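You operate a simulated robot arm through the tools that you are given. There is no shell and no other tool. Be economical: measure what you need, move in short steps, check, and stop when the job is done.

You are at the controls of a simulated robot arm. One attempt, no reset.

TASK
Latch the open bottle in the steel ring and pump 3 shots of water into it.
Fine: swing the spout back over the drip tray. Set down upright: what you pick out.

The check looks at the end state, three seconds after you hand in, the way a careful person would. Anything else that was tipped, shoved, dropped, spilled or broken makes it a failure.

THE ROBOT
A 6-joint arm with a two-finger parallel gripper on a trunk, on a base that drives. Base frame: it is fixed to the floor where the robot stands at the start and does not move with it; the origin is under the middle of the robot, x ahead of it, y to its left, z up; the surface under the hand at the start is at about z = 85.6. Readings come in cm, rad, newtons and seconds.
Its first joint turns from -2.897 to 2.897 rad. Places, roughly: filler spout [70, 20, 100]; green hand pump [80, 20, 110]; line valve [90, 30, 90]; neck latch [90, 10, 90]; steel ring of the clamp block [80, 10, 90]. Payload 3.43 kg.
The TCP is the grasp point between the finger pads, 3.4 cm short of the fingertips. In the tool frame z runs along the fingers and y along their closing line. The gripper opens to 12.8 cm. The fingers are 2.4 cm wide and 1.2 cm thick; the gripper's body (4.8 by 13 cm) begins 9.6 cm behind the TCP.
Orientation is that of the tool frame in the base frame, as a unit quaternion [w, x, y, z]. With the fingers straight down and closing along the base's y, the tool's x points along the base's -x, its y along +y and its z along -z.

THE INTERFACE
- The arm moves only by the tool drive_tool. Its argument "moves" is a list that holds one entry, the list of rows, each a list of 7 numbers: the shift along the tool's x, y, z in mm, then the turn, a rotation vector about the tool's x, y, z in rad, then the finger opening in mm, from 0 to 128. In form: [[[tx, ty, tz, wx, wy, wz, gripper], ...]]. A call has 1 to 12 rows; each row is the pose to reach, as a shift and turn from the pose commanded when the call began, along the tool's axes at that moment. Rows are played at 5 a second. More than 5 cm and 0.15 rad between two rows, or a gripper value outside its range, and nothing of the call is played. Where a pose cannot be reached the arm comes as near as it can. A force on the tool above 90 N (or 10 N above the force at the start of the call, whichever is more), or a blocked arm, ends the call early, and 0.2 s more pass. Each finger travels about 15.3 cm/s and halts on what it meets, pressing with about 33 N; the grip force reading is that of the motor and also rises with nothing between the fingers. The clock runs only during rows and for 0.2 s after the last one: add rows that repeat a pose to give the fingers time. The reply holds the time, the measured pose of the TCP, the force on the tool along the base axes, the opening and the grip force, in the units named above and with some noise, with the torque about the TCP (base axes, N m) and any sound that the robot's microphone picked up, and new pictures: "views" is both (left out), scene, wrist or none.
- Cameras (640 x 400 px; columns grow to the right, rows downward): "scene" is now at [16.8, 19.59, 121.94]; the picture's right is [-0.27, -0.96, 0.00], its down [-0.37, 0.11, -0.92] and it looks along [0.89, -0.25, -0.39] (base axes); focal length 279 px, centre (320, 200). "wrist" rides on the gripper at [7.6, -1.1, -16] in the tool frame; the picture's right is [0.15, 0.99, 0.00], its down [-0.88, 0.13, -0.46] and it looks along [-0.45, 0.07, 0.89] (tool axes); focal length 234 px, centre (320, 200). There is no depth. A picture from a camera that has moved, and an enlarged one, comes with that camera's place and axes in the base frame and with its lens.
- roll_base(legs): drives the robot by 1 to 6 legs, each [ahead, left, turn to the left] in cm, cm and rad, along the robot's own axes; the way and the turn of a leg run together, so that a leg with both is an arc; at most 150 cm and 3.142 rad a leg. The arm and the cameras ride along, it lands a little off, and it stops where it bumps. It gives what a move gives, and a new picture of the scene camera.
- pan_tilt(pan, tilt): turns the head with the scene camera to pan (to the left, within 2.496 rad either way) and tilt (down, from -0.506 to 1.204), counted from straight ahead of the robot. It gives what a move gives, and a new picture of the scene camera.
- zoom(camera, box): a new picture of the part [left, top, right, bottom] of that camera's present view, enlarged. It takes no simulated time.
- sign_off(): hands the job in; it is judged then, once.

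Go step by step. Nothing tells you exact positions but the pictures and the camera data: compare them with the known pose of the tool, close in by small moves and look again before you grip or let go. The budget is 120 turns and 260 pictures, counting those below and the enlarged ones. Unless the task says otherwise, let go and move clear before handing in.

The tools are called after "Call:" as a command line: name --argument value ..., lists and objects as JSON in quotes. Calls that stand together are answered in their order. drive_tool: Moves the arm, as the interface text tells. Its arguments: {"type":"object","properties":{"moves":{"type":"array"},"views":{"type":"string","enum":["both","scene","wrist","none"]}},"required":["moves"]} The other tools are called the same way: roll_base (legs) drives the base; pan_tilt (pan, tilt) turns the head that bears the scene camera; zoom (camera, box) takes an enlarged picture of a part of a camera's view; sign_off () hands the job in.

At the start:

```text
t: 0.0
eef_pos: [73.47, 28.39, 99.99]
ee_rot: [0.0, 0.0, 1.0, 0.0]
force: [-0.1, 0.3, -0.1]
moment: [0.01, 0.02, 0.01]
grip_width: 12.78
grip_force: 0.0
robot x, y, heading: [-0.34, 0.14, -0.002]
head pan, tilt: [-0.276, 0.4]
```

scene: 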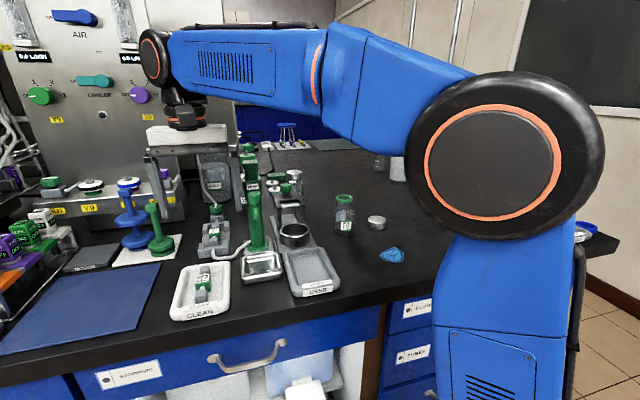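
wrist: 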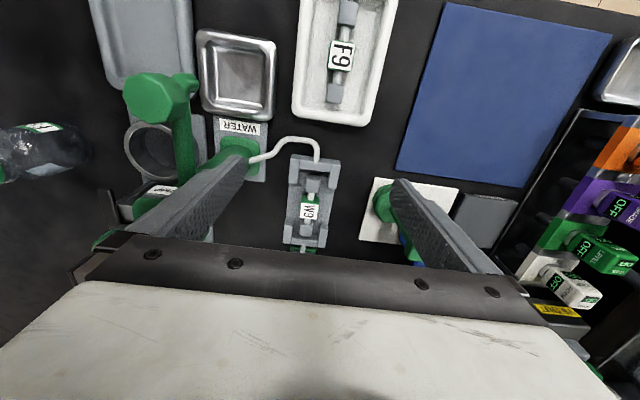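

I see a bench with a water pump station, a ring clamp, trays and a bottle to the right. I'll zoom in to learn the details first.

Call:
zoom --camera "scene" --box '[160, 140, 420, 310]'

Call:
zoom --camera "wrist" --box '[0, 0, 400, 250]'

Call:
zoom --camera "scene" --box '[0, 120, 220, 270]'

```text
2.35 times, centred on (290, 225) of scene
camera zoom: at [16.8, 19.59, 121.94], right [-0.27, -0.96, 0.0], down [-0.37, 0.11, -0.92], along [0.89, -0.25, -0.39], focal length 656 px, centre (391, 141)
```

zoom: 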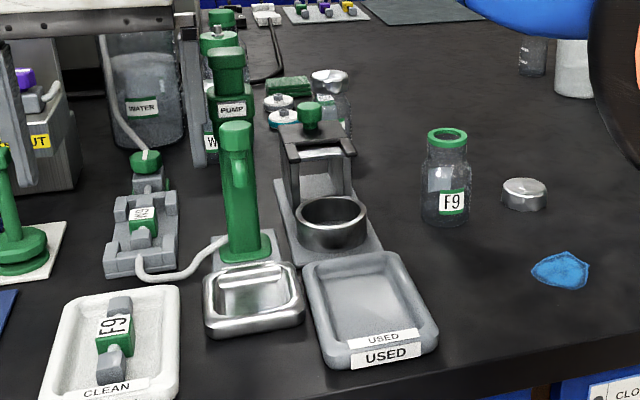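

```text
1.60 times, centred on (200, 125) of wrist
camera zoom: at [65.87, 27.31, 115.93], right [-0.15, 0.99, 0.0], down [0.88, 0.13, 0.46], along [0.45, 0.07, -0.89], focal length 375 px, centre (512, 320)
```

zoom: 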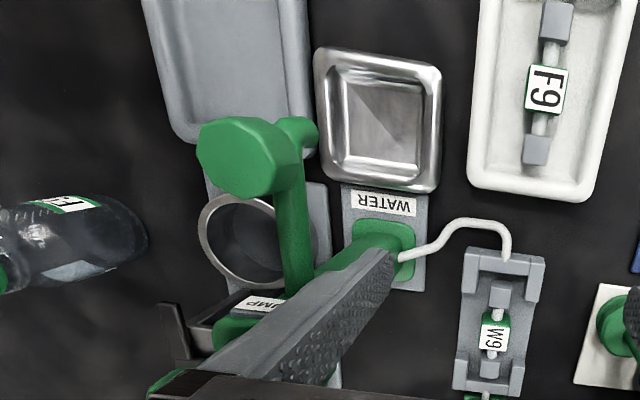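

```text
2.67 times, centred on (110, 195) of scene
camera zoom: at [16.8, 19.59, 121.94], right [-0.27, -0.96, 0.0], down [-0.37, 0.11, -0.92], along [0.89, -0.25, -0.39], focal length 744 px, centre (880, 213)
```

zoom: 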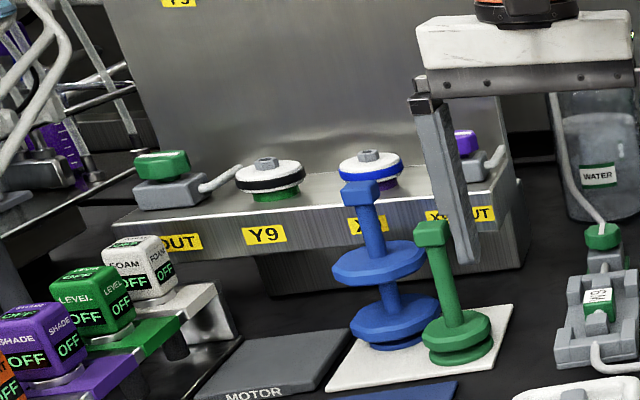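

The spout post stands at about (74,19), the ring at about (74,10), and the bottle with a green rim near (76,-3). I'll raise the arm and pull it back for a clearer look.

Call:
drive_tool --moves '[[[0, 0, -50, 0, 0, 0, 128], [0, 0, -100, 0, 0, 0, 128], [0, 0, -150, 0, 0, 0, 128], [40, 0, -180, 0, 0, 0, 128], [80, 0, -200, 0, 0, 0, 128], [80, -45, -200, 0, 0, 0, 128], [80, -90, -200, 0, 0, 0, 128], [80, -130, -200, 0, 0, 0, 128], [80, -130, -200, 0, 0, 0, 128]]]'

```text
t: 2.0
eef_pos: [65.43, 15.31, 117.25]
ee_rot: [0.002, 0.0, 1.0, 0.002]
force: [0.0, -0.3, -0.2]
moment: [0.0, -0.01, 0.01]
grip_width: 12.81
grip_force: 0.1
out of reach, approached as far as the arm can: row 4, 5, 6, 7, 8, 9
robot x, y, heading: [-0.0, -0.41, -0.002]
head pan, tilt: [-0.276, 0.4]
camera scene: at [16.8, 19.58, 121.94], right [-0.27, -0.96, 0.0], down [-0.37, 0.11, -0.92], along [0.89, -0.25, -0.39], focal length 279 px, centre (320, 200)
camera wrist: at [57.72, 14.23, 133.21], right [-0.15, 0.99, 0.0], down [0.88, 0.13, 0.46], along [0.46, 0.07, -0.89], focal length 234 px, centre (320, 200)
```

scene: 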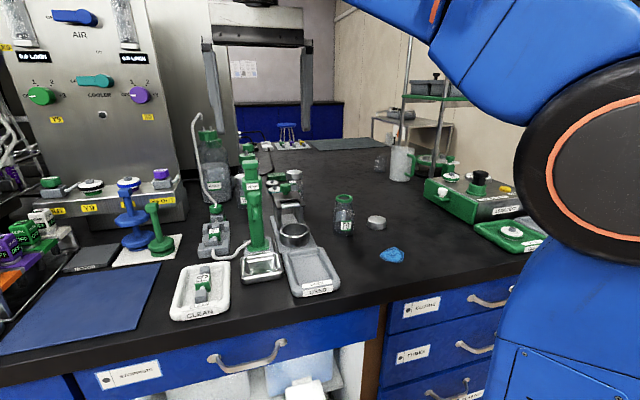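
wrist: 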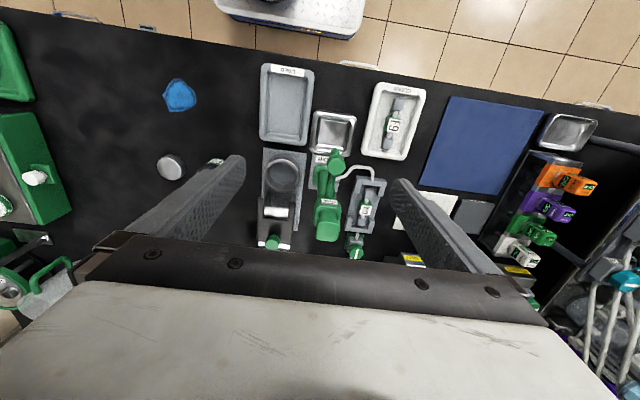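

Call:
zoom --camera "wrist" --box '[230, 60, 430, 270]'

Call:
zoom --camera "scene" --box '[190, 120, 410, 260]'

Call:
zoom --camera "scene" --box '[200, 140, 320, 230]'

```text
1.90 times, centred on (330, 165) of wrist
camera zoom: at [57.72, 14.23, 133.21], right [-0.15, 0.99, 0.0], down [0.88, 0.13, 0.46], along [0.46, 0.07, -0.89], focal length 446 px, centre (301, 267)
```

zoom: 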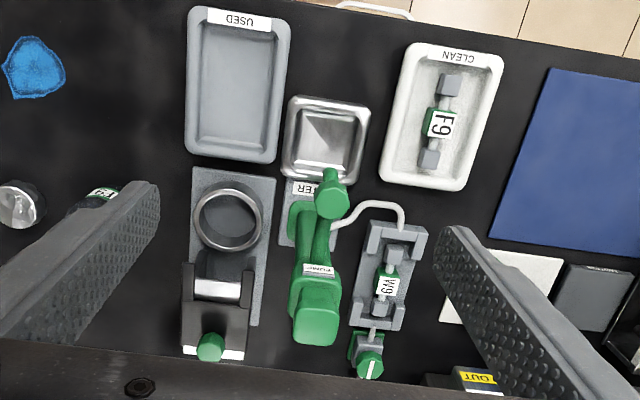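

```text
2.86 times, centred on (300, 190) of scene
camera zoom: at [16.8, 19.58, 121.94], right [-0.27, -0.96, 0.0], down [-0.37, 0.11, -0.92], along [0.89, -0.25, -0.39], focal length 797 px, centre (377, 229)
```

zoom: 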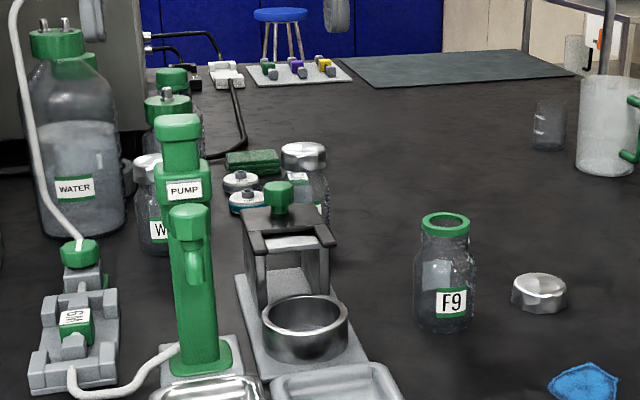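

```text
4.44 times, centred on (260, 185) of scene
camera zoom: at [16.8, 19.58, 121.94], right [-0.27, -0.96, 0.0], down [-0.37, 0.11, -0.92], along [0.89, -0.25, -0.39], focal length 1240 px, centre (587, 267)
```

zoom: 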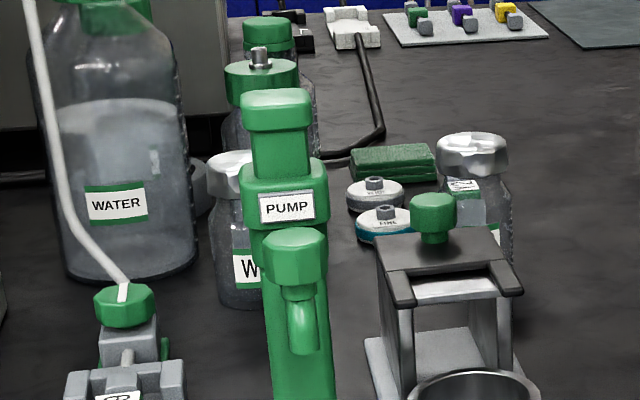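

The stations are clear now: spout over the steel drip tray, ring plus sliding latch, valve behind filter W9. I'll take closer looks at the latch and the valve.

Call:
drive_tool --moves '[[[0, 30, 20, 0, 0, 0, 128], [-20, 60, 50, 0, 0, 0, 128], [-50, 90, 60, 0, 0, 0, 128], [-50, 120, 60, 0, 0, 0, 128], [-50, 120, 60, 0, 0, 0, 128]]]' --views "wrist"

Call:
zoom --camera "wrist" --box '[120, 80, 440, 280]'

```text
t: 3.2
eef_pos: [70.46, 27.57, 111.29]
ee_rot: [0.0, 0.0, 1.0, 0.0]
force: [1.3, -0.5, 0.7]
moment: [0.04, 0.0, -0.02]
grip_width: 12.79
grip_force: 0.0
robot x, y, heading: [-0.09, -0.25, 0.0]
head pan, tilt: [-0.276, 0.4]
camera wrist: at [62.82, 26.29, 127.21], right [-0.15, 0.99, 0.0], down [0.88, 0.13, 0.46], along [0.45, 0.07, -0.89], focal length 234 px, centre (320, 200)
```

wrist: 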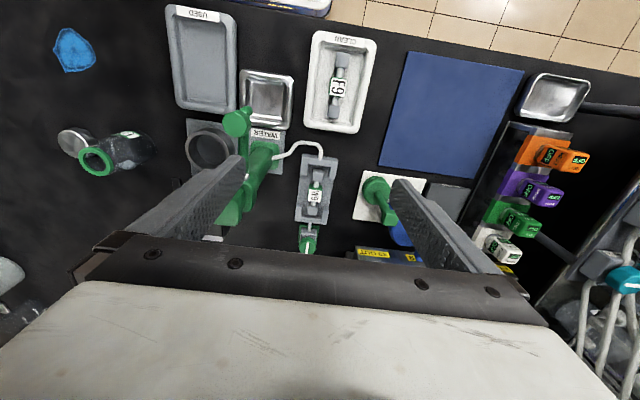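

```text
2.00 times, centred on (280, 180) of wrist
camera zoom: at [62.82, 26.29, 127.21], right [-0.15, 0.99, 0.0], down [0.88, 0.13, 0.46], along [0.45, 0.07, -0.89], focal length 468 px, centre (400, 240)
```

zoom: 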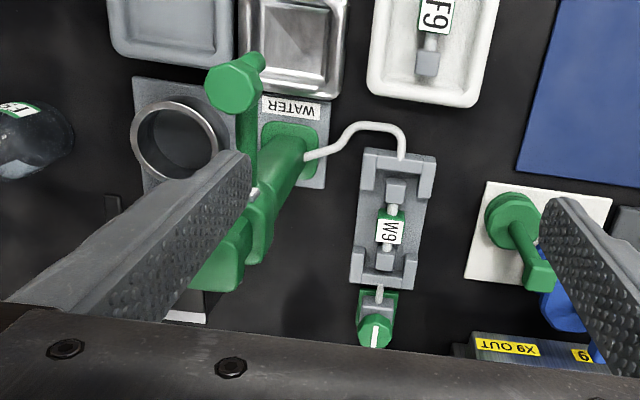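

Filter and valve look in line, with the valve mark along the pipe. The spout head is at about (68,18,101), pump column (75,19), ring centre (75,10), bottle about (77,-3) with its rim near z 96. I go over the bottle with a 45° yaw so the gripper body will later clear pump and latch.

Call:
drive_tool --moves '[[[20, -40, -20, 0, 0, 0, 100], [20, -85, -20, 0, 0, 0, 80], [20, -130, -20, 0, 0, 0, 75], [10, -175, -20, 0, 0, -0.13, 75], [0, -215, -10, 0, 0, -0.26, 75], [-20, -255, 0, 0, 0, -0.39, 75], [-45, -290, 0, 0, 0, -0.52, 75], [-65, -306, 0, 0, 0, -0.65, 75], [-65, -306, 0, 0, 0, -0.785, 75], [-65, -306, 0, 0, 0, -0.785, 75]]]'

```text
t: 5.4
eef_pos: [76.94, -3.19, 111.24]
ee_rot: [0.0, -0.383, 0.924, -0.001]
force: [0.0, -0.9, 0.3]
moment: [-0.05, 0.03, 0.01]
grip_width: 7.5
grip_force: 0.1
robot x, y, heading: [0.15, -0.16, -0.001]
head pan, tilt: [-0.276, 0.4]
camera scene: at [16.8, 19.57, 121.94], right [-0.27, -0.96, 0.0], down [-0.37, 0.11, -0.92], along [0.89, -0.25, -0.39], focal length 279 px, centre (320, 200)
camera wrist: at [72.3, -9.38, 127.26], right [-0.8, 0.6, 0.0], down [0.53, 0.71, 0.46], along [0.27, 0.37, -0.89], focal length 234 px, centre (320, 200)
```

scene: 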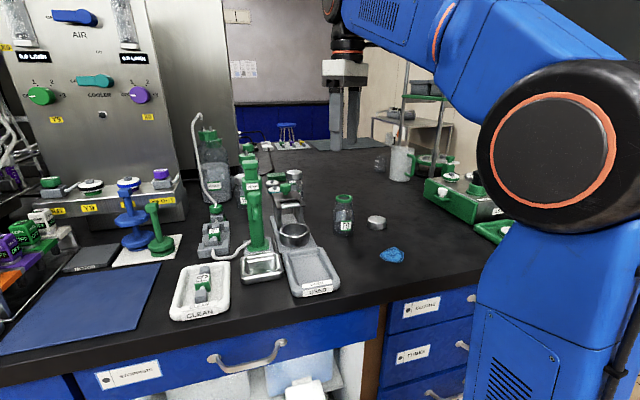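
wrist: 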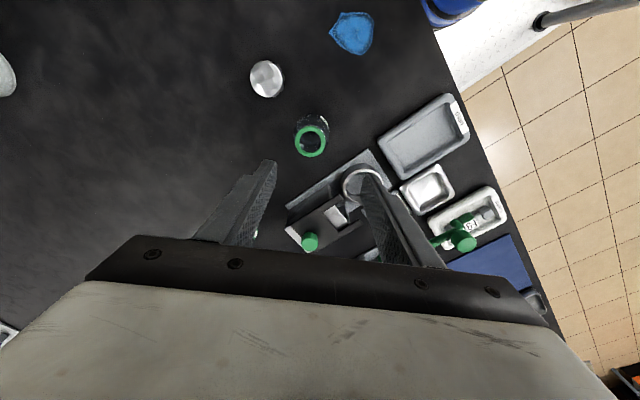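

The rim shows near (311,141) in the wrist view, giving about (77.4,-4). I'll zoom both cameras to refine.

Call:
zoom --camera "wrist" --box '[260, 90, 390, 250]'

Call:
zoom --camera "scene" --box '[270, 180, 400, 262]'

```text
2.50 times, centred on (325, 170) of wrist
camera zoom: at [72.3, -9.38, 127.26], right [-0.8, 0.6, 0.0], down [0.53, 0.71, 0.46], along [0.27, 0.37, -0.89], focal length 585 px, centre (308, 275)
```

zoom: 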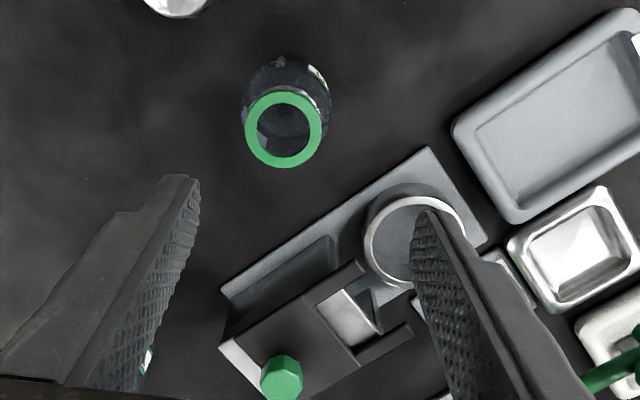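

```text
4.88 times, centred on (335, 221) of scene
camera zoom: at [16.8, 19.57, 121.94], right [-0.27, -0.96, 0.0], down [-0.37, 0.11, -0.92], along [0.89, -0.25, -0.39], focal length 1361 px, centre (247, 98)
```

zoom: 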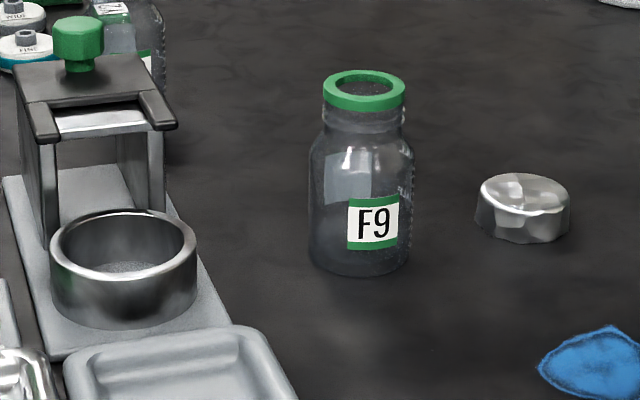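

The rim comes out at about (77.8,-3.95), top z 95.0. I'll move over it and stop with the tips 2.5 cm above the rim to check.

Call:
drive_tool --moves '[[[-0.7, -11.5, 0, 0, 0, 0, 75], [-0.7, -11.5, 40, 0, 0, 0, 75], [-0.7, -11.5, 80, 0, 0, 0, 75], [-0.7, -11.5, 102, 0, 0, 0, 75], [-0.7, -11.5, 102, 0, 0, 0, 75]]]'

Call:
zoom --camera "scene" --box '[270, 140, 430, 250]'

Call:
zoom --camera "wrist" --box '[200, 80, 440, 260]'

```text
t: 6.6
eef_pos: [77.61, -3.9, 101.11]
ee_rot: [0.0, -0.383, 0.924, 0.001]
force: [0.1, -0.3, 0.2]
moment: [-0.03, 0.02, 0.02]
grip_width: 7.48
grip_force: 0.1
robot x, y, heading: [0.2, 0.21, -0.006]
head pan, tilt: [-0.276, 0.4]
camera scene: at [16.8, 19.58, 121.94], right [-0.27, -0.96, 0.0], down [-0.37, 0.11, -0.92], along [0.89, -0.25, -0.39], focal length 279 px, centre (320, 200)
camera wrist: at [73.08, -10.1, 117.01], right [-0.8, 0.6, 0.0], down [0.53, 0.71, 0.46], along [0.27, 0.37, -0.89], focal length 234 px, centre (320, 200)
```

scene: 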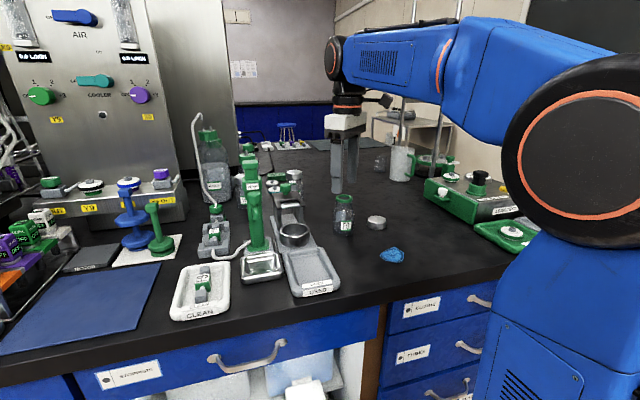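
wrist: 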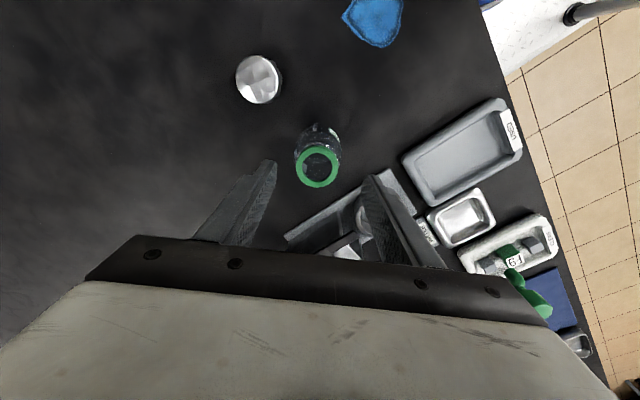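

```text
3.64 times, centred on (350, 195) of scene
camera zoom: at [16.8, 19.58, 121.94], right [-0.27, -0.96, 0.0], down [-0.37, 0.11, -0.92], along [0.89, -0.25, -0.39], focal length 1015 px, centre (211, 218)
```

zoom: 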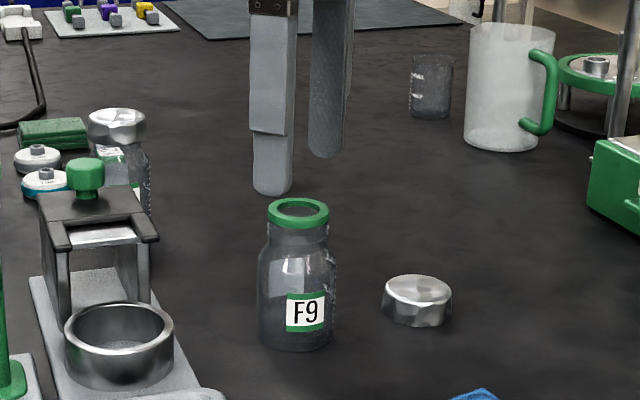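

```text
2.22 times, centred on (320, 170) of wrist
camera zoom: at [73.08, -10.1, 117.01], right [-0.8, 0.6, 0.0], down [0.53, 0.71, 0.46], along [0.27, 0.37, -0.89], focal length 520 px, centre (320, 267)
```

zoom: 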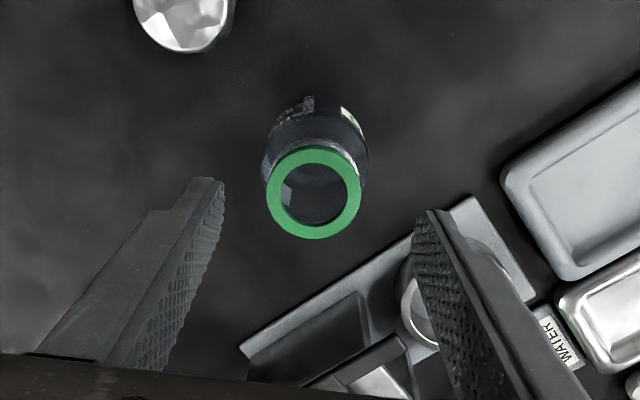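

The rim is at about (77.8,-4.05), 2 mm off along the closing line. I'll descend to put the tips at the neck and close.

Call:
drive_tool --moves '[[[0, -2, 25, 0, 0, 0, 75], [0, -2, 49, 0, 0, 0, 75], [0, -2, 49, 0, 0, 0, 60], [0, -2, 49, 0, 0, 0, 40], [0, -2, 49, 0, 0, 0, 30], [0, -2, 49, 0, 0, 0, 30]]]'

Call:
zoom --camera "scene" --box '[270, 140, 430, 250]'

```text
t: 8.0
eef_pos: [77.74, -4.21, 96.15]
ee_rot: [-0.001, -0.383, 0.924, 0.0]
force: [0.0, 0.8, -0.3]
moment: [0.03, 0.02, 0.01]
grip_width: 3.97
grip_force: 33.1
robot x, y, heading: [-0.07, 0.05, -0.001]
head pan, tilt: [-0.276, 0.4]
camera scene: at [16.8, 19.58, 121.94], right [-0.27, -0.96, 0.0], down [-0.37, 0.11, -0.92], along [0.89, -0.25, -0.39], focal length 279 px, centre (320, 200)
camera wrist: at [73.23, -10.29, 112.13], right [-0.8, 0.6, 0.0], down [0.53, 0.71, 0.46], along [0.27, 0.37, -0.89], focal length 234 px, centre (320, 200)
```

scene: 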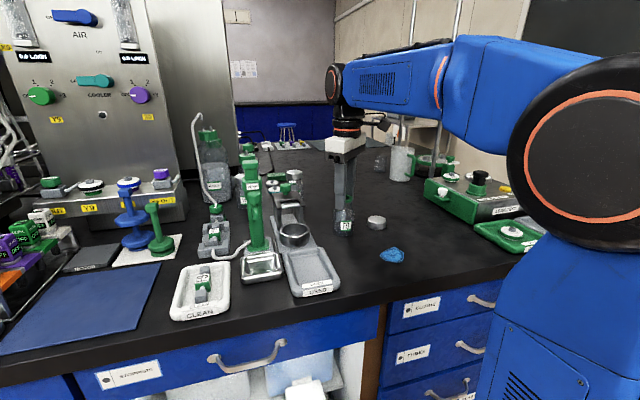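
wrist: 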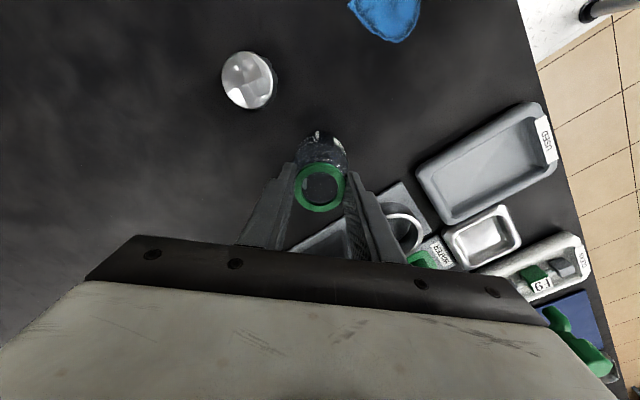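

```text
3.64 times, centred on (350, 195) of scene
camera zoom: at [16.8, 19.58, 121.94], right [-0.27, -0.96, 0.0], down [-0.37, 0.11, -0.92], along [0.89, -0.25, -0.39], focal length 1015 px, centre (211, 218)
```

zoom: 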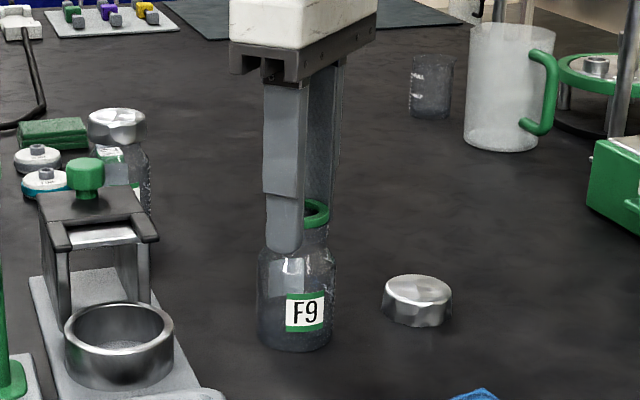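

The bottle is gripped at its neck ring (3.97 cm). I'll lift 6 cm and carry it to just above the ring.

Call:
drive_tool --moves '[[[0, 0, -30, 0, 0, 0, 30], [0, 0, -60, 0, 0, 0, 30], [-21, 26, -60, 0, 0, 0, 30], [-42, 53, -60, 0, 0, 0, 30], [-62, 79, -60, 0, 0, 0, 30], [-82.5, 105.7, -60, 0, 0, 0, 30], [-82.5, 105.7, -60, 0, 0, 0, 30], [-82.5, 105.7, -60, 0, 0, 0, 30]]]'

Call:
zoom --camera "scene" --box '[210, 130, 370, 300]'

Call:
zoom --camera "wrist" --box '[200, 80, 440, 260]'

```text
t: 9.8
eef_pos: [76.21, 9.24, 102.39]
ee_rot: [0.0, -0.383, 0.924, 0.0]
force: [0.9, 0.4, -1.2]
moment: [-0.02, 0.04, -0.02]
grip_width: 3.97
grip_force: 32.8
robot x, y, heading: [0.11, 0.4, 0.001]
head pan, tilt: [-0.276, 0.4]
camera scene: at [16.8, 19.58, 121.94], right [-0.27, -0.96, 0.0], down [-0.37, 0.11, -0.92], along [0.89, -0.25, -0.39], focal length 279 px, centre (320, 200)
camera wrist: at [71.67, 3.07, 118.2], right [-0.8, 0.6, 0.0], down [0.53, 0.71, 0.46], along [0.27, 0.37, -0.89], focal length 234 px, centre (320, 200)
```

scene: 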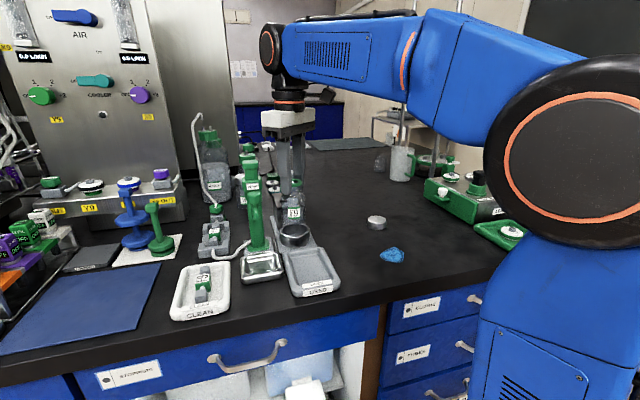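
wrist: 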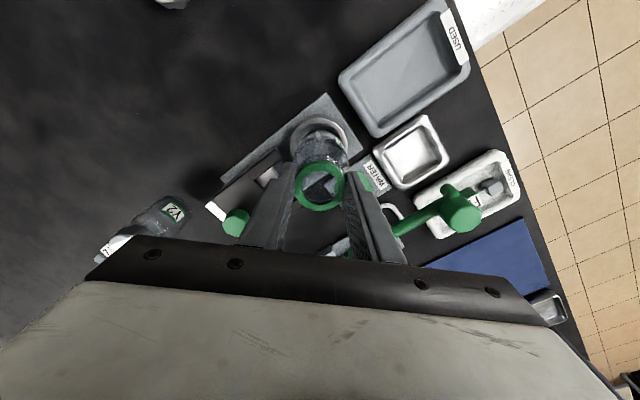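

```text
2.35 times, centred on (290, 215) of scene
camera zoom: at [16.8, 19.58, 121.94], right [-0.27, -0.96, 0.0], down [-0.37, 0.11, -0.92], along [0.89, -0.25, -0.39], focal length 656 px, centre (391, 165)
```

zoom: 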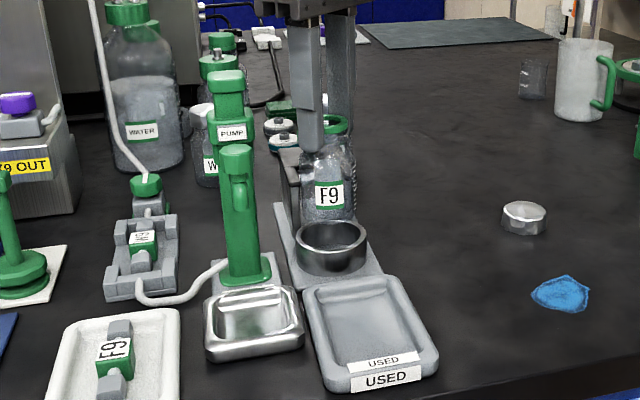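

```text
2.22 times, centred on (320, 170) of wrist
camera zoom: at [71.67, 3.07, 118.2], right [-0.8, 0.6, 0.0], down [0.53, 0.71, 0.46], along [0.27, 0.37, -0.89], focal length 520 px, centre (320, 267)
```

zoom: 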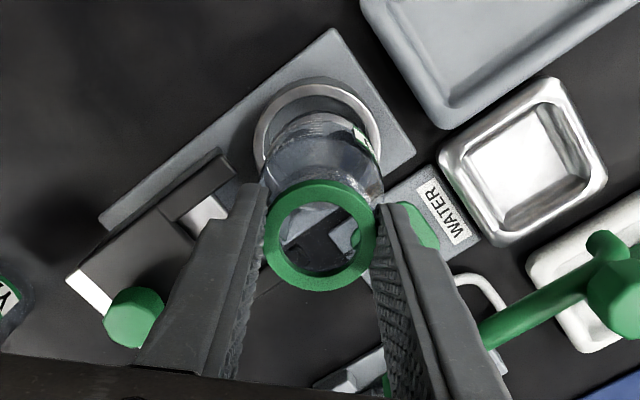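

The bottle hangs about 3 mm behind the ring axis (~(75.9,9.1)). I'll correct that and lower it to just above the ring rim to check.

Call:
drive_tool --moves '[[[2.8, 1.4, 0, 0, 0, 0, 30], [2.8, 1.4, 12, 0, 0, 0, 30], [2.8, 1.4, 24, 0, 0, 0, 30], [2.8, 1.4, 24, 0, 0, 0, 30]]]'

Call:
zoom --camera "scene" --box '[250, 170, 350, 270]'

Call:
zoom --camera "wrist" --box '[220, 80, 420, 230]'

```text
t: 10.8
eef_pos: [76.01, 8.88, 99.81]
ee_rot: [0.0, -0.383, 0.924, 0.0]
force: [0.1, -0.6, -1.3]
moment: [-0.01, 0.01, -0.01]
grip_width: 3.98
grip_force: 33.2
robot x, y, heading: [-0.04, 0.05, -0.001]
head pan, tilt: [-0.276, 0.4]
camera scene: at [16.8, 19.58, 121.94], right [-0.27, -0.96, 0.0], down [-0.37, 0.11, -0.92], along [0.89, -0.25, -0.39], focal length 279 px, centre (320, 200)
camera wrist: at [71.39, 2.89, 115.76], right [-0.8, 0.6, 0.0], down [0.53, 0.71, 0.46], along [0.27, 0.37, -0.89], focal length 234 px, centre (320, 200)
```

scene: 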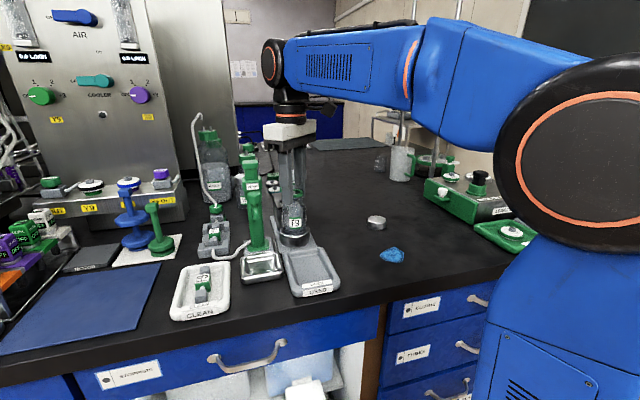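
wrist: 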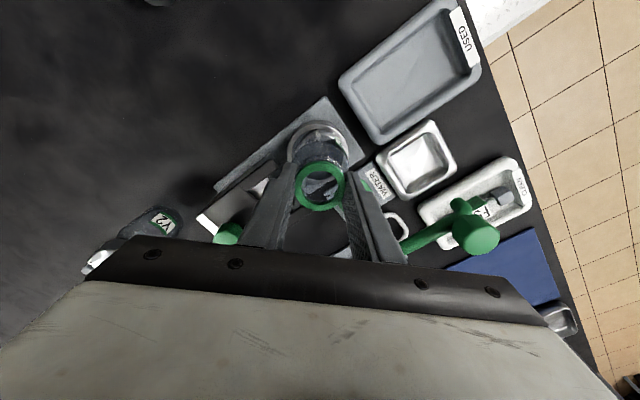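

```text
4.00 times, centred on (300, 220) of scene
camera zoom: at [16.8, 19.58, 121.94], right [-0.27, -0.96, 0.0], down [-0.37, 0.11, -0.92], along [0.89, -0.25, -0.39], focal length 1116 px, centre (400, 120)
```

zoom: 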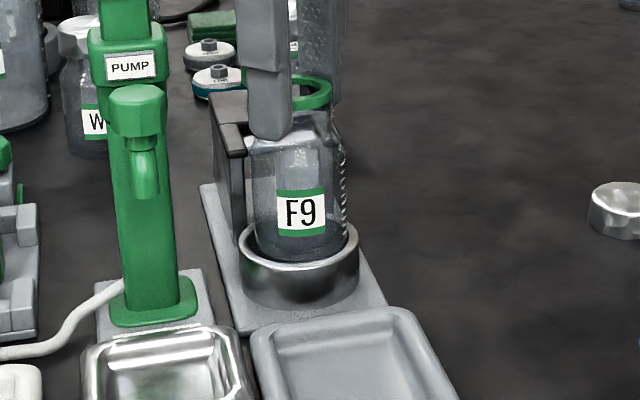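

```text
2.67 times, centred on (320, 155) of wrist
camera zoom: at [71.39, 2.89, 115.76], right [-0.8, 0.6, 0.0], down [0.53, 0.71, 0.46], along [0.27, 0.37, -0.89], focal length 624 px, centre (320, 320)
```

zoom: 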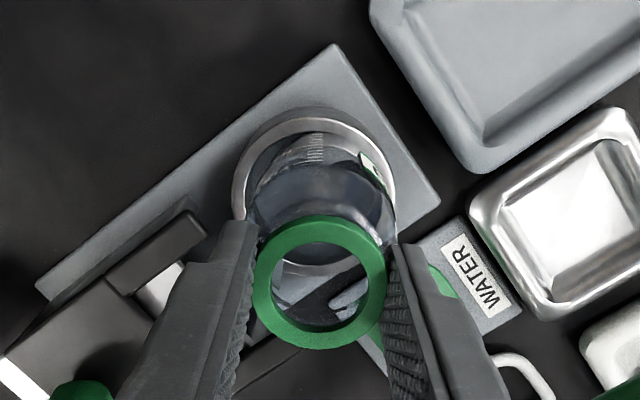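

The bottle base sits inside the ring outline. I'll lower in small steps and watch the force.

Call:
drive_tool --moves '[[[0, 0, 6, 0, 0, 0, 30], [0, 0, 12, 0, 0, 0, 30], [0, 0, 18, 0, 0, 0, 30], [0, 0, 18, 0, 0, 0, 30]]]' --views "scene"

Call:
zoom --camera "scene" --box '[250, 170, 350, 270]'

```text
t: 11.8
eef_pos: [76.05, 9.02, 98.0]
ee_rot: [0.001, -0.383, 0.924, 0.001]
force: [10.1, 3.1, 2.5]
moment: [0.3, -0.84, 0.01]
grip_width: 3.98
grip_force: 32.7
robot x, y, heading: [0.15, 0.18, -0.001]
head pan, tilt: [-0.276, 0.4]
camera scene: at [16.83, 19.59, 121.94], right [-0.27, -0.96, 0.0], down [-0.37, 0.11, -0.92], along [0.89, -0.25, -0.39], focal length 279 px, centre (320, 200)
```

scene: 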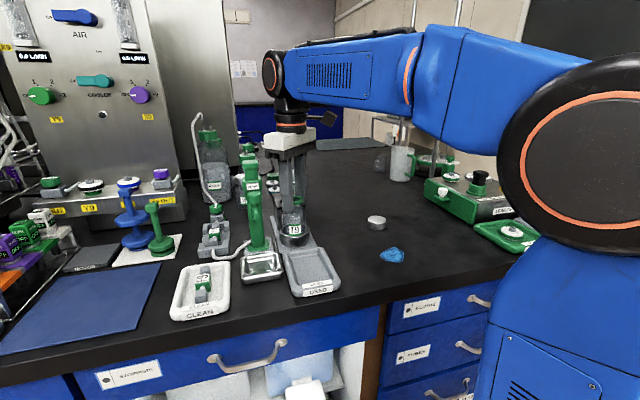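

```text
4.00 times, centred on (300, 220) of scene
camera zoom: at [16.83, 19.59, 121.94], right [-0.27, -0.96, 0.0], down [-0.37, 0.11, -0.92], along [0.89, -0.25, -0.39], focal length 1116 px, centre (400, 120)
```

zoom: 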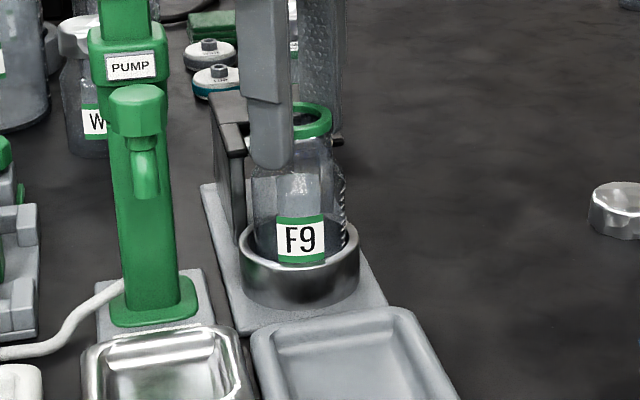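

Lateral force of +10 N in x shows the bottle leans on the front of the ring. I'll shift 3 mm back (+x) and 1 mm left, then look at the forces.

Call:
drive_tool --moves '[[[-1.4, -0.7, 0, 0, 0, 0, 30], [-2.8, -1.4, 0, 0, 0, 0, 30], [-2.8, -1.4, 0, 0, 0, 0, 30]]]' --views "none"

```text
t: 12.6
eef_pos: [76.13, 9.2, 98.02]
ee_rot: [0.0, -0.382, 0.924, 0.0]
force: [0.4, -0.1, -0.3]
moment: [0.03, 0.01, 0.0]
grip_width: 3.94
grip_force: 33.1
robot x, y, heading: [0.2, 0.03, -0.002]
head pan, tilt: [-0.276, 0.4]
```

Call:
drive_tool --moves '[[[-0.5, -0.5, 5, 0, 0, 0, 30], [-0.5, -0.5, 8, 0, 0, 0, 30], [-0.5, -0.5, 10, 0, 0, 0, 30], [-0.5, -0.5, 10, 0, 0, 0, 30]]]' --views "none"

```text
t: 13.6
eef_pos: [76.23, 9.2, 97.09]
ee_rot: [0.0, -0.383, 0.924, 0.0]
force: [-0.1, 0.0, -1.4]
moment: [0.0, 0.03, 0.01]
grip_width: 3.94
grip_force: 32.8
robot x, y, heading: [0.14, -0.15, 0.005]
head pan, tilt: [-0.276, 0.4]
```

Forces are now nil and the base should be about 9 mm above bench level. I'll continue in 2 mm steps to the seat.

Call:
drive_tool --moves '[[[0, 0, 2, 0, 0, 0, 30], [0, 0, 4, 0, 0, 0, 30], [0, 0, 4, 0, 0, 0, 30]]]' --views "scene"

Call:
zoom --camera "scene" --box '[250, 170, 350, 270]'

```text
t: 14.4
eef_pos: [76.34, 9.13, 96.81]
ee_rot: [0.002, -0.383, 0.924, -0.001]
force: [1.6, 0.5, 19.3]
moment: [0.08, -0.18, 0.09]
grip_width: 3.97
grip_force: 33.4
robot x, y, heading: [0.22, 0.01, 0.002]
head pan, tilt: [-0.276, 0.4]
camera scene: at [16.76, 19.58, 121.95], right [-0.27, -0.96, 0.0], down [-0.37, 0.11, -0.92], along [0.89, -0.25, -0.39], focal length 279 px, centre (320, 200)
```

scene: 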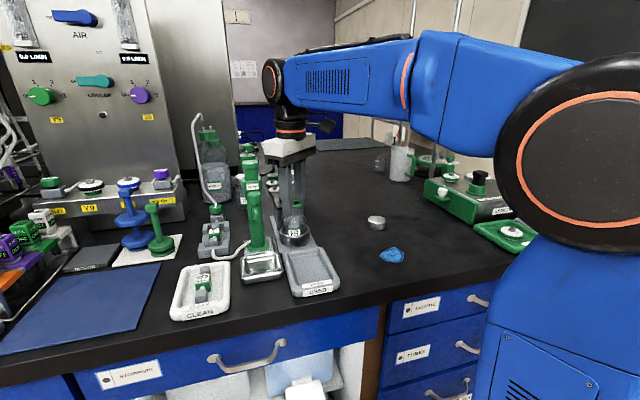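

```text
4.00 times, centred on (300, 220) of scene
camera zoom: at [16.76, 19.58, 121.95], right [-0.27, -0.96, 0.0], down [-0.37, 0.11, -0.92], along [0.89, -0.25, -0.39], focal length 1116 px, centre (400, 120)
```

zoom: 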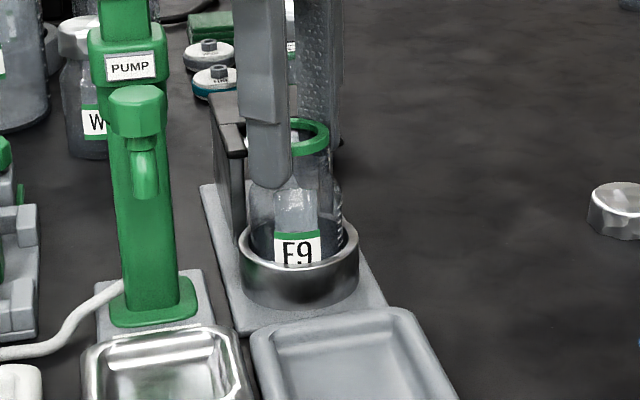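

The bottle has seated on the block plate (19 N up). I'll open slightly, then rise straight up.

Call:
drive_tool --moves '[[[0, 0, -1, 0, 0, 0, 40], [0, 0, -1, 0, 0, 0, 52], [0, 0, -1, 0, 0, 0, 52], [0, 0, -25, 0, 0, 0, 52], [0, 0, -70, 0, 0, 0, 52], [0, 0, -110, 0, 0, 0, 52], [0, 0, -110, 0, 0, 0, 52]]]'

Call:
zoom --camera "scene" --box '[220, 150, 350, 270]'

Call:
zoom --camera "wrist" --box '[180, 80, 500, 280]'

```text
t: 16.0
eef_pos: [76.19, 9.11, 107.72]
ee_rot: [0.0, -0.382, 0.924, 0.0]
force: [-0.9, -0.4, 0.5]
moment: [0.04, -0.01, 0.0]
grip_width: 5.2
grip_force: 0.0
robot x, y, heading: [-0.15, -0.4, -0.003]
head pan, tilt: [-0.276, 0.4]
camera scene: at [16.8, 19.58, 121.94], right [-0.27, -0.96, 0.0], down [-0.37, 0.11, -0.92], along [0.89, -0.25, -0.39], focal length 279 px, centre (320, 200)
camera wrist: at [71.71, 2.93, 123.59], right [-0.8, 0.6, 0.0], down [0.53, 0.71, 0.46], along [0.27, 0.37, -0.89], focal length 234 px, centre (320, 200)
```

scene: 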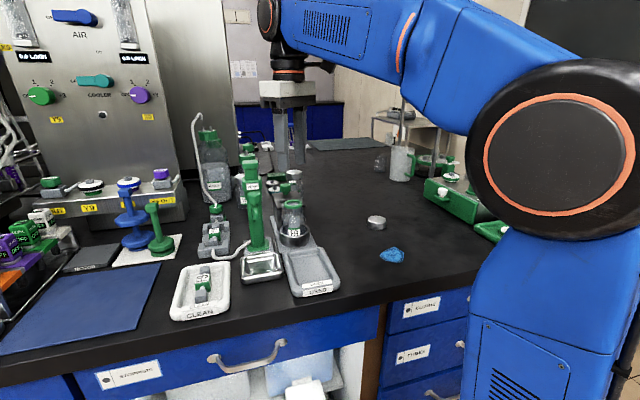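
wrist: 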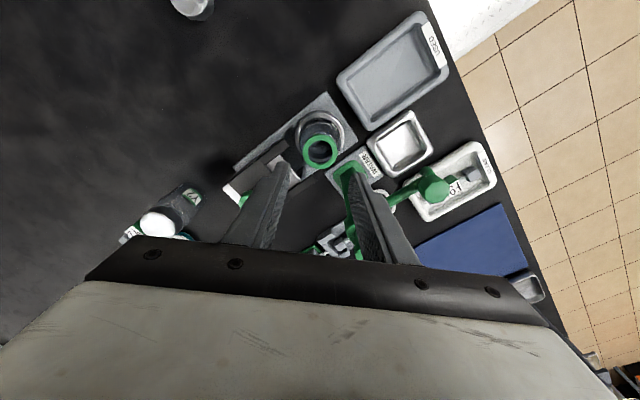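

```text
3.33 times, centred on (285, 210) of scene
camera zoom: at [16.8, 19.58, 121.94], right [-0.27, -0.96, 0.0], down [-0.37, 0.11, -0.92], along [0.89, -0.25, -0.39], focal length 930 px, centre (437, 167)
```

zoom: 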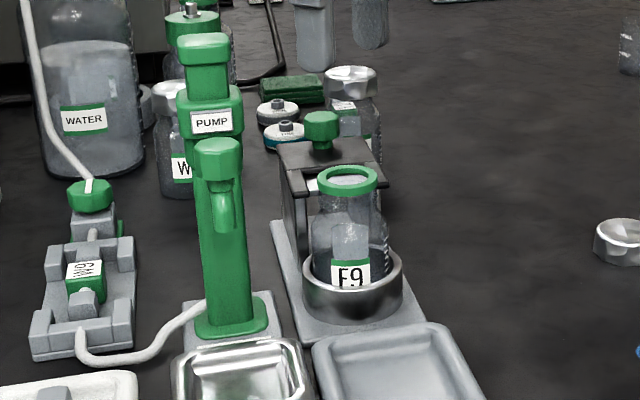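

```text
2.00 times, centred on (340, 180) of wrist
camera zoom: at [71.71, 2.93, 123.59], right [-0.8, 0.6, 0.0], down [0.53, 0.71, 0.46], along [0.27, 0.37, -0.89], focal length 468 px, centre (280, 240)
```

zoom: 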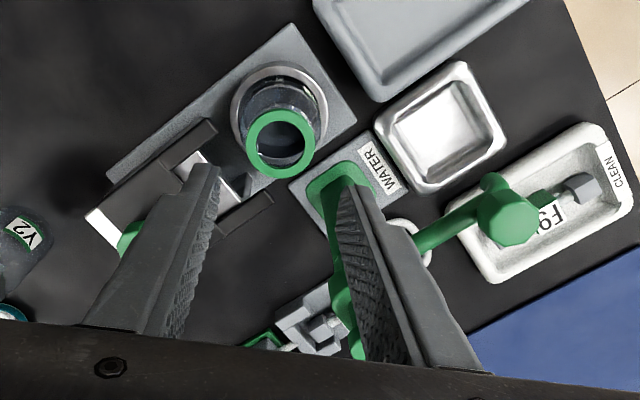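

The bottle is seated, rim about z 95.7. Next is the latch: knob at about (87.7,9.1,95.5). I'll turn back to yaw 0 above it.

Call:
drive_tool --moves '[[[-16, -16, 0, 0, 0, 0.13, 60], [-32, -32, 0, 0, 0, 0.26, 60], [-48, -48, 0, 0, 0, 0.39, 60], [-64, -64, 0, 0, 0, 0.52, 60], [-78, -78, 0, 0, 0, 0.65, 60], [-81, -81, 0, 0, 0, 0.785, 60], [-81, -81, 10, 0, 0, 0.785, 60], [-81, -81, 10, 0, 0, 0.785, 60]]]'

Call:
zoom --camera "wrist" --box '[180, 80, 460, 260]'

Call:
zoom --camera "scene" --box '[220, 140, 350, 250]'

```text
t: 17.8
eef_pos: [87.71, 9.06, 106.56]
ee_rot: [0.0, 0.002, 1.0, 0.0]
force: [0.5, 1.0, 0.2]
moment: [-0.02, 0.02, 0.01]
grip_width: 5.99
grip_force: 0.1
robot x, y, heading: [0.04, -0.02, -0.001]
head pan, tilt: [-0.276, 0.4]
camera scene: at [16.8, 19.58, 121.94], right [-0.27, -0.96, 0.0], down [-0.37, 0.11, -0.92], along [0.89, -0.25, -0.39], focal length 279 px, centre (320, 200)
camera wrist: at [80.16, 8.0, 122.57], right [-0.15, 0.99, 0.0], down [0.88, 0.13, 0.46], along [0.45, 0.07, -0.89], focal length 234 px, centre (320, 200)
```

scene: 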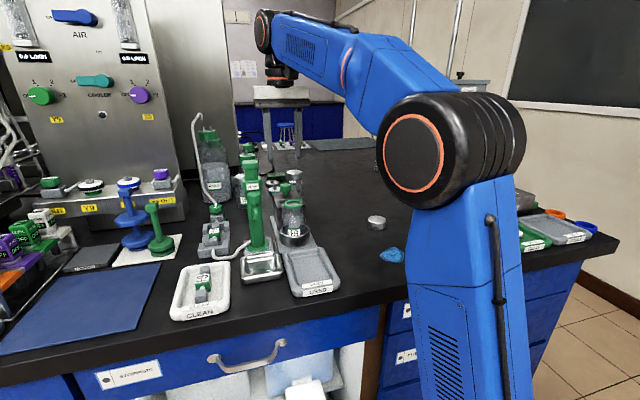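
wrist: 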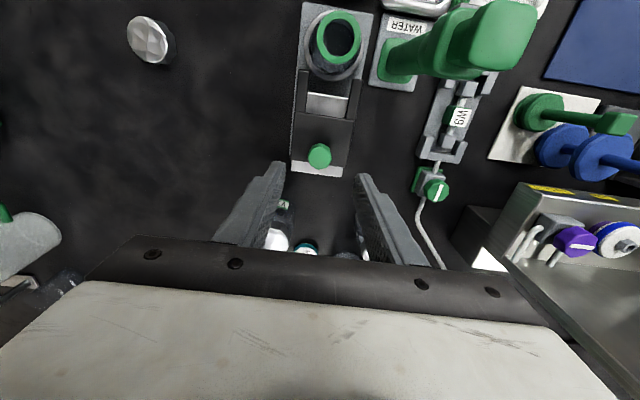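

```text
2.22 times, centred on (320, 170) of wrist
camera zoom: at [80.16, 8.0, 122.57], right [-0.15, 0.99, 0.0], down [0.88, 0.13, 0.46], along [0.45, 0.07, -0.89], focal length 520 px, centre (320, 267)
```

zoom: 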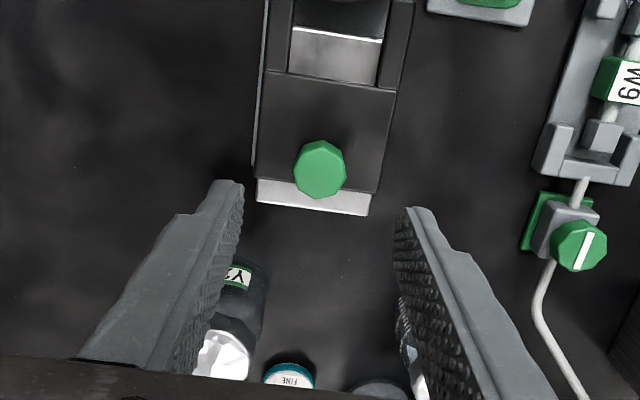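

```text
3.64 times, centred on (285, 195) of scene
camera zoom: at [16.8, 19.58, 121.94], right [-0.27, -0.96, 0.0], down [-0.37, 0.11, -0.92], along [0.89, -0.25, -0.39], focal length 1015 px, centre (447, 218)
```

zoom: 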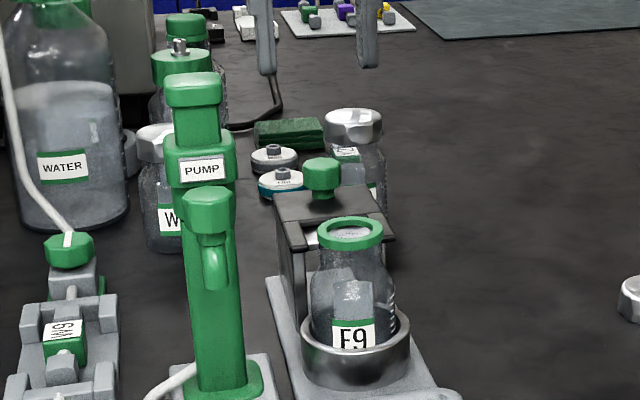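

The valve mark lies along the line, so it is open. The knob centre is about (87.75,9.15), top z 96.6, 2.6 cm wide. I'll descend and grip it.

Call:
drive_tool --moves '[[[0, 1, 40, 0, 0, 0, 60], [0, 1, 70, 0, 0, 0, 60], [0, 1, 83, 0, 0, 0, 60], [0, 1, 83, 0, 0, 0, 40], [0, 1, 83, 0, 0, 0, 20], [0, 1, 83, 0, 0, 0, 15]]]'

Call:
zoom --camera "wrist" --box '[180, 40, 460, 240]'

Call:
zoom --camera "scene" --box '[220, 140, 350, 250]'

```text
t: 19.2
eef_pos: [87.77, 9.17, 98.52]
ee_rot: [0.0, 0.001, 1.0, 0.0]
force: [-3.2, -11.6, -3.3]
moment: [-0.18, -0.51, -0.12]
grip_width: 2.75
grip_force: 45.1
robot x, y, heading: [-0.18, 0.05, 0.004]
head pan, tilt: [-0.276, 0.4]
camera scene: at [16.8, 19.52, 121.95], right [-0.27, -0.96, 0.0], down [-0.37, 0.11, -0.92], along [0.89, -0.25, -0.39], focal length 279 px, centre (320, 200)
camera wrist: at [80.18, 8.04, 114.37], right [-0.15, 0.99, 0.0], down [0.88, 0.13, 0.46], along [0.45, 0.07, -0.89], focal length 234 px, centre (320, 200)
```

scene: 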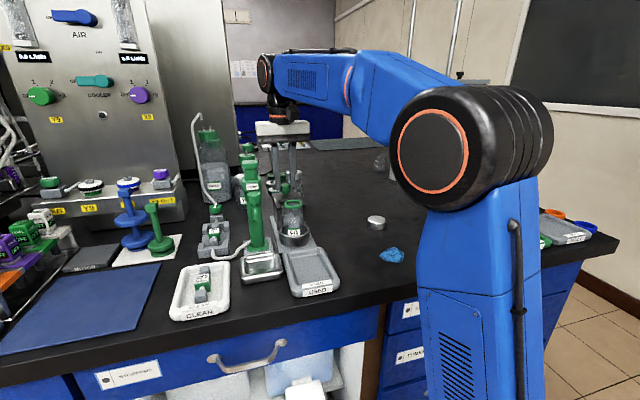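
wrist: 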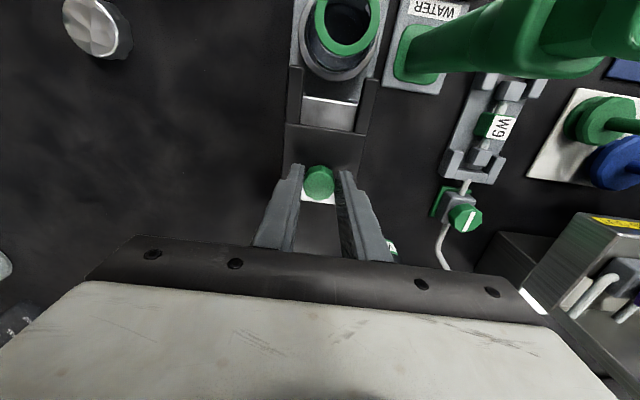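

```text
2.00 times, centred on (320, 140) of wrist
camera zoom: at [80.18, 8.04, 114.37], right [-0.15, 0.99, 0.0], down [0.88, 0.13, 0.46], along [0.45, 0.07, -0.89], focal length 468 px, centre (320, 320)
```

zoom: 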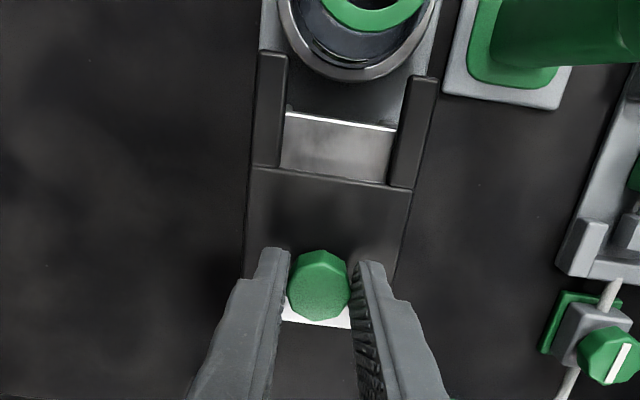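

```text
3.64 times, centred on (285, 195) of scene
camera zoom: at [16.8, 19.52, 121.95], right [-0.27, -0.96, 0.0], down [-0.37, 0.11, -0.92], along [0.89, -0.25, -0.39], focal length 1015 px, centre (447, 218)
```

zoom: 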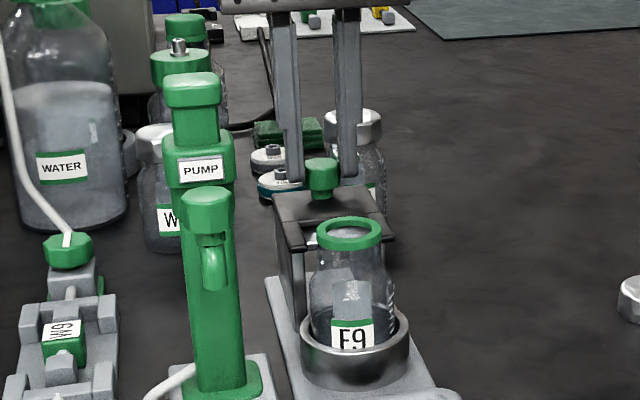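

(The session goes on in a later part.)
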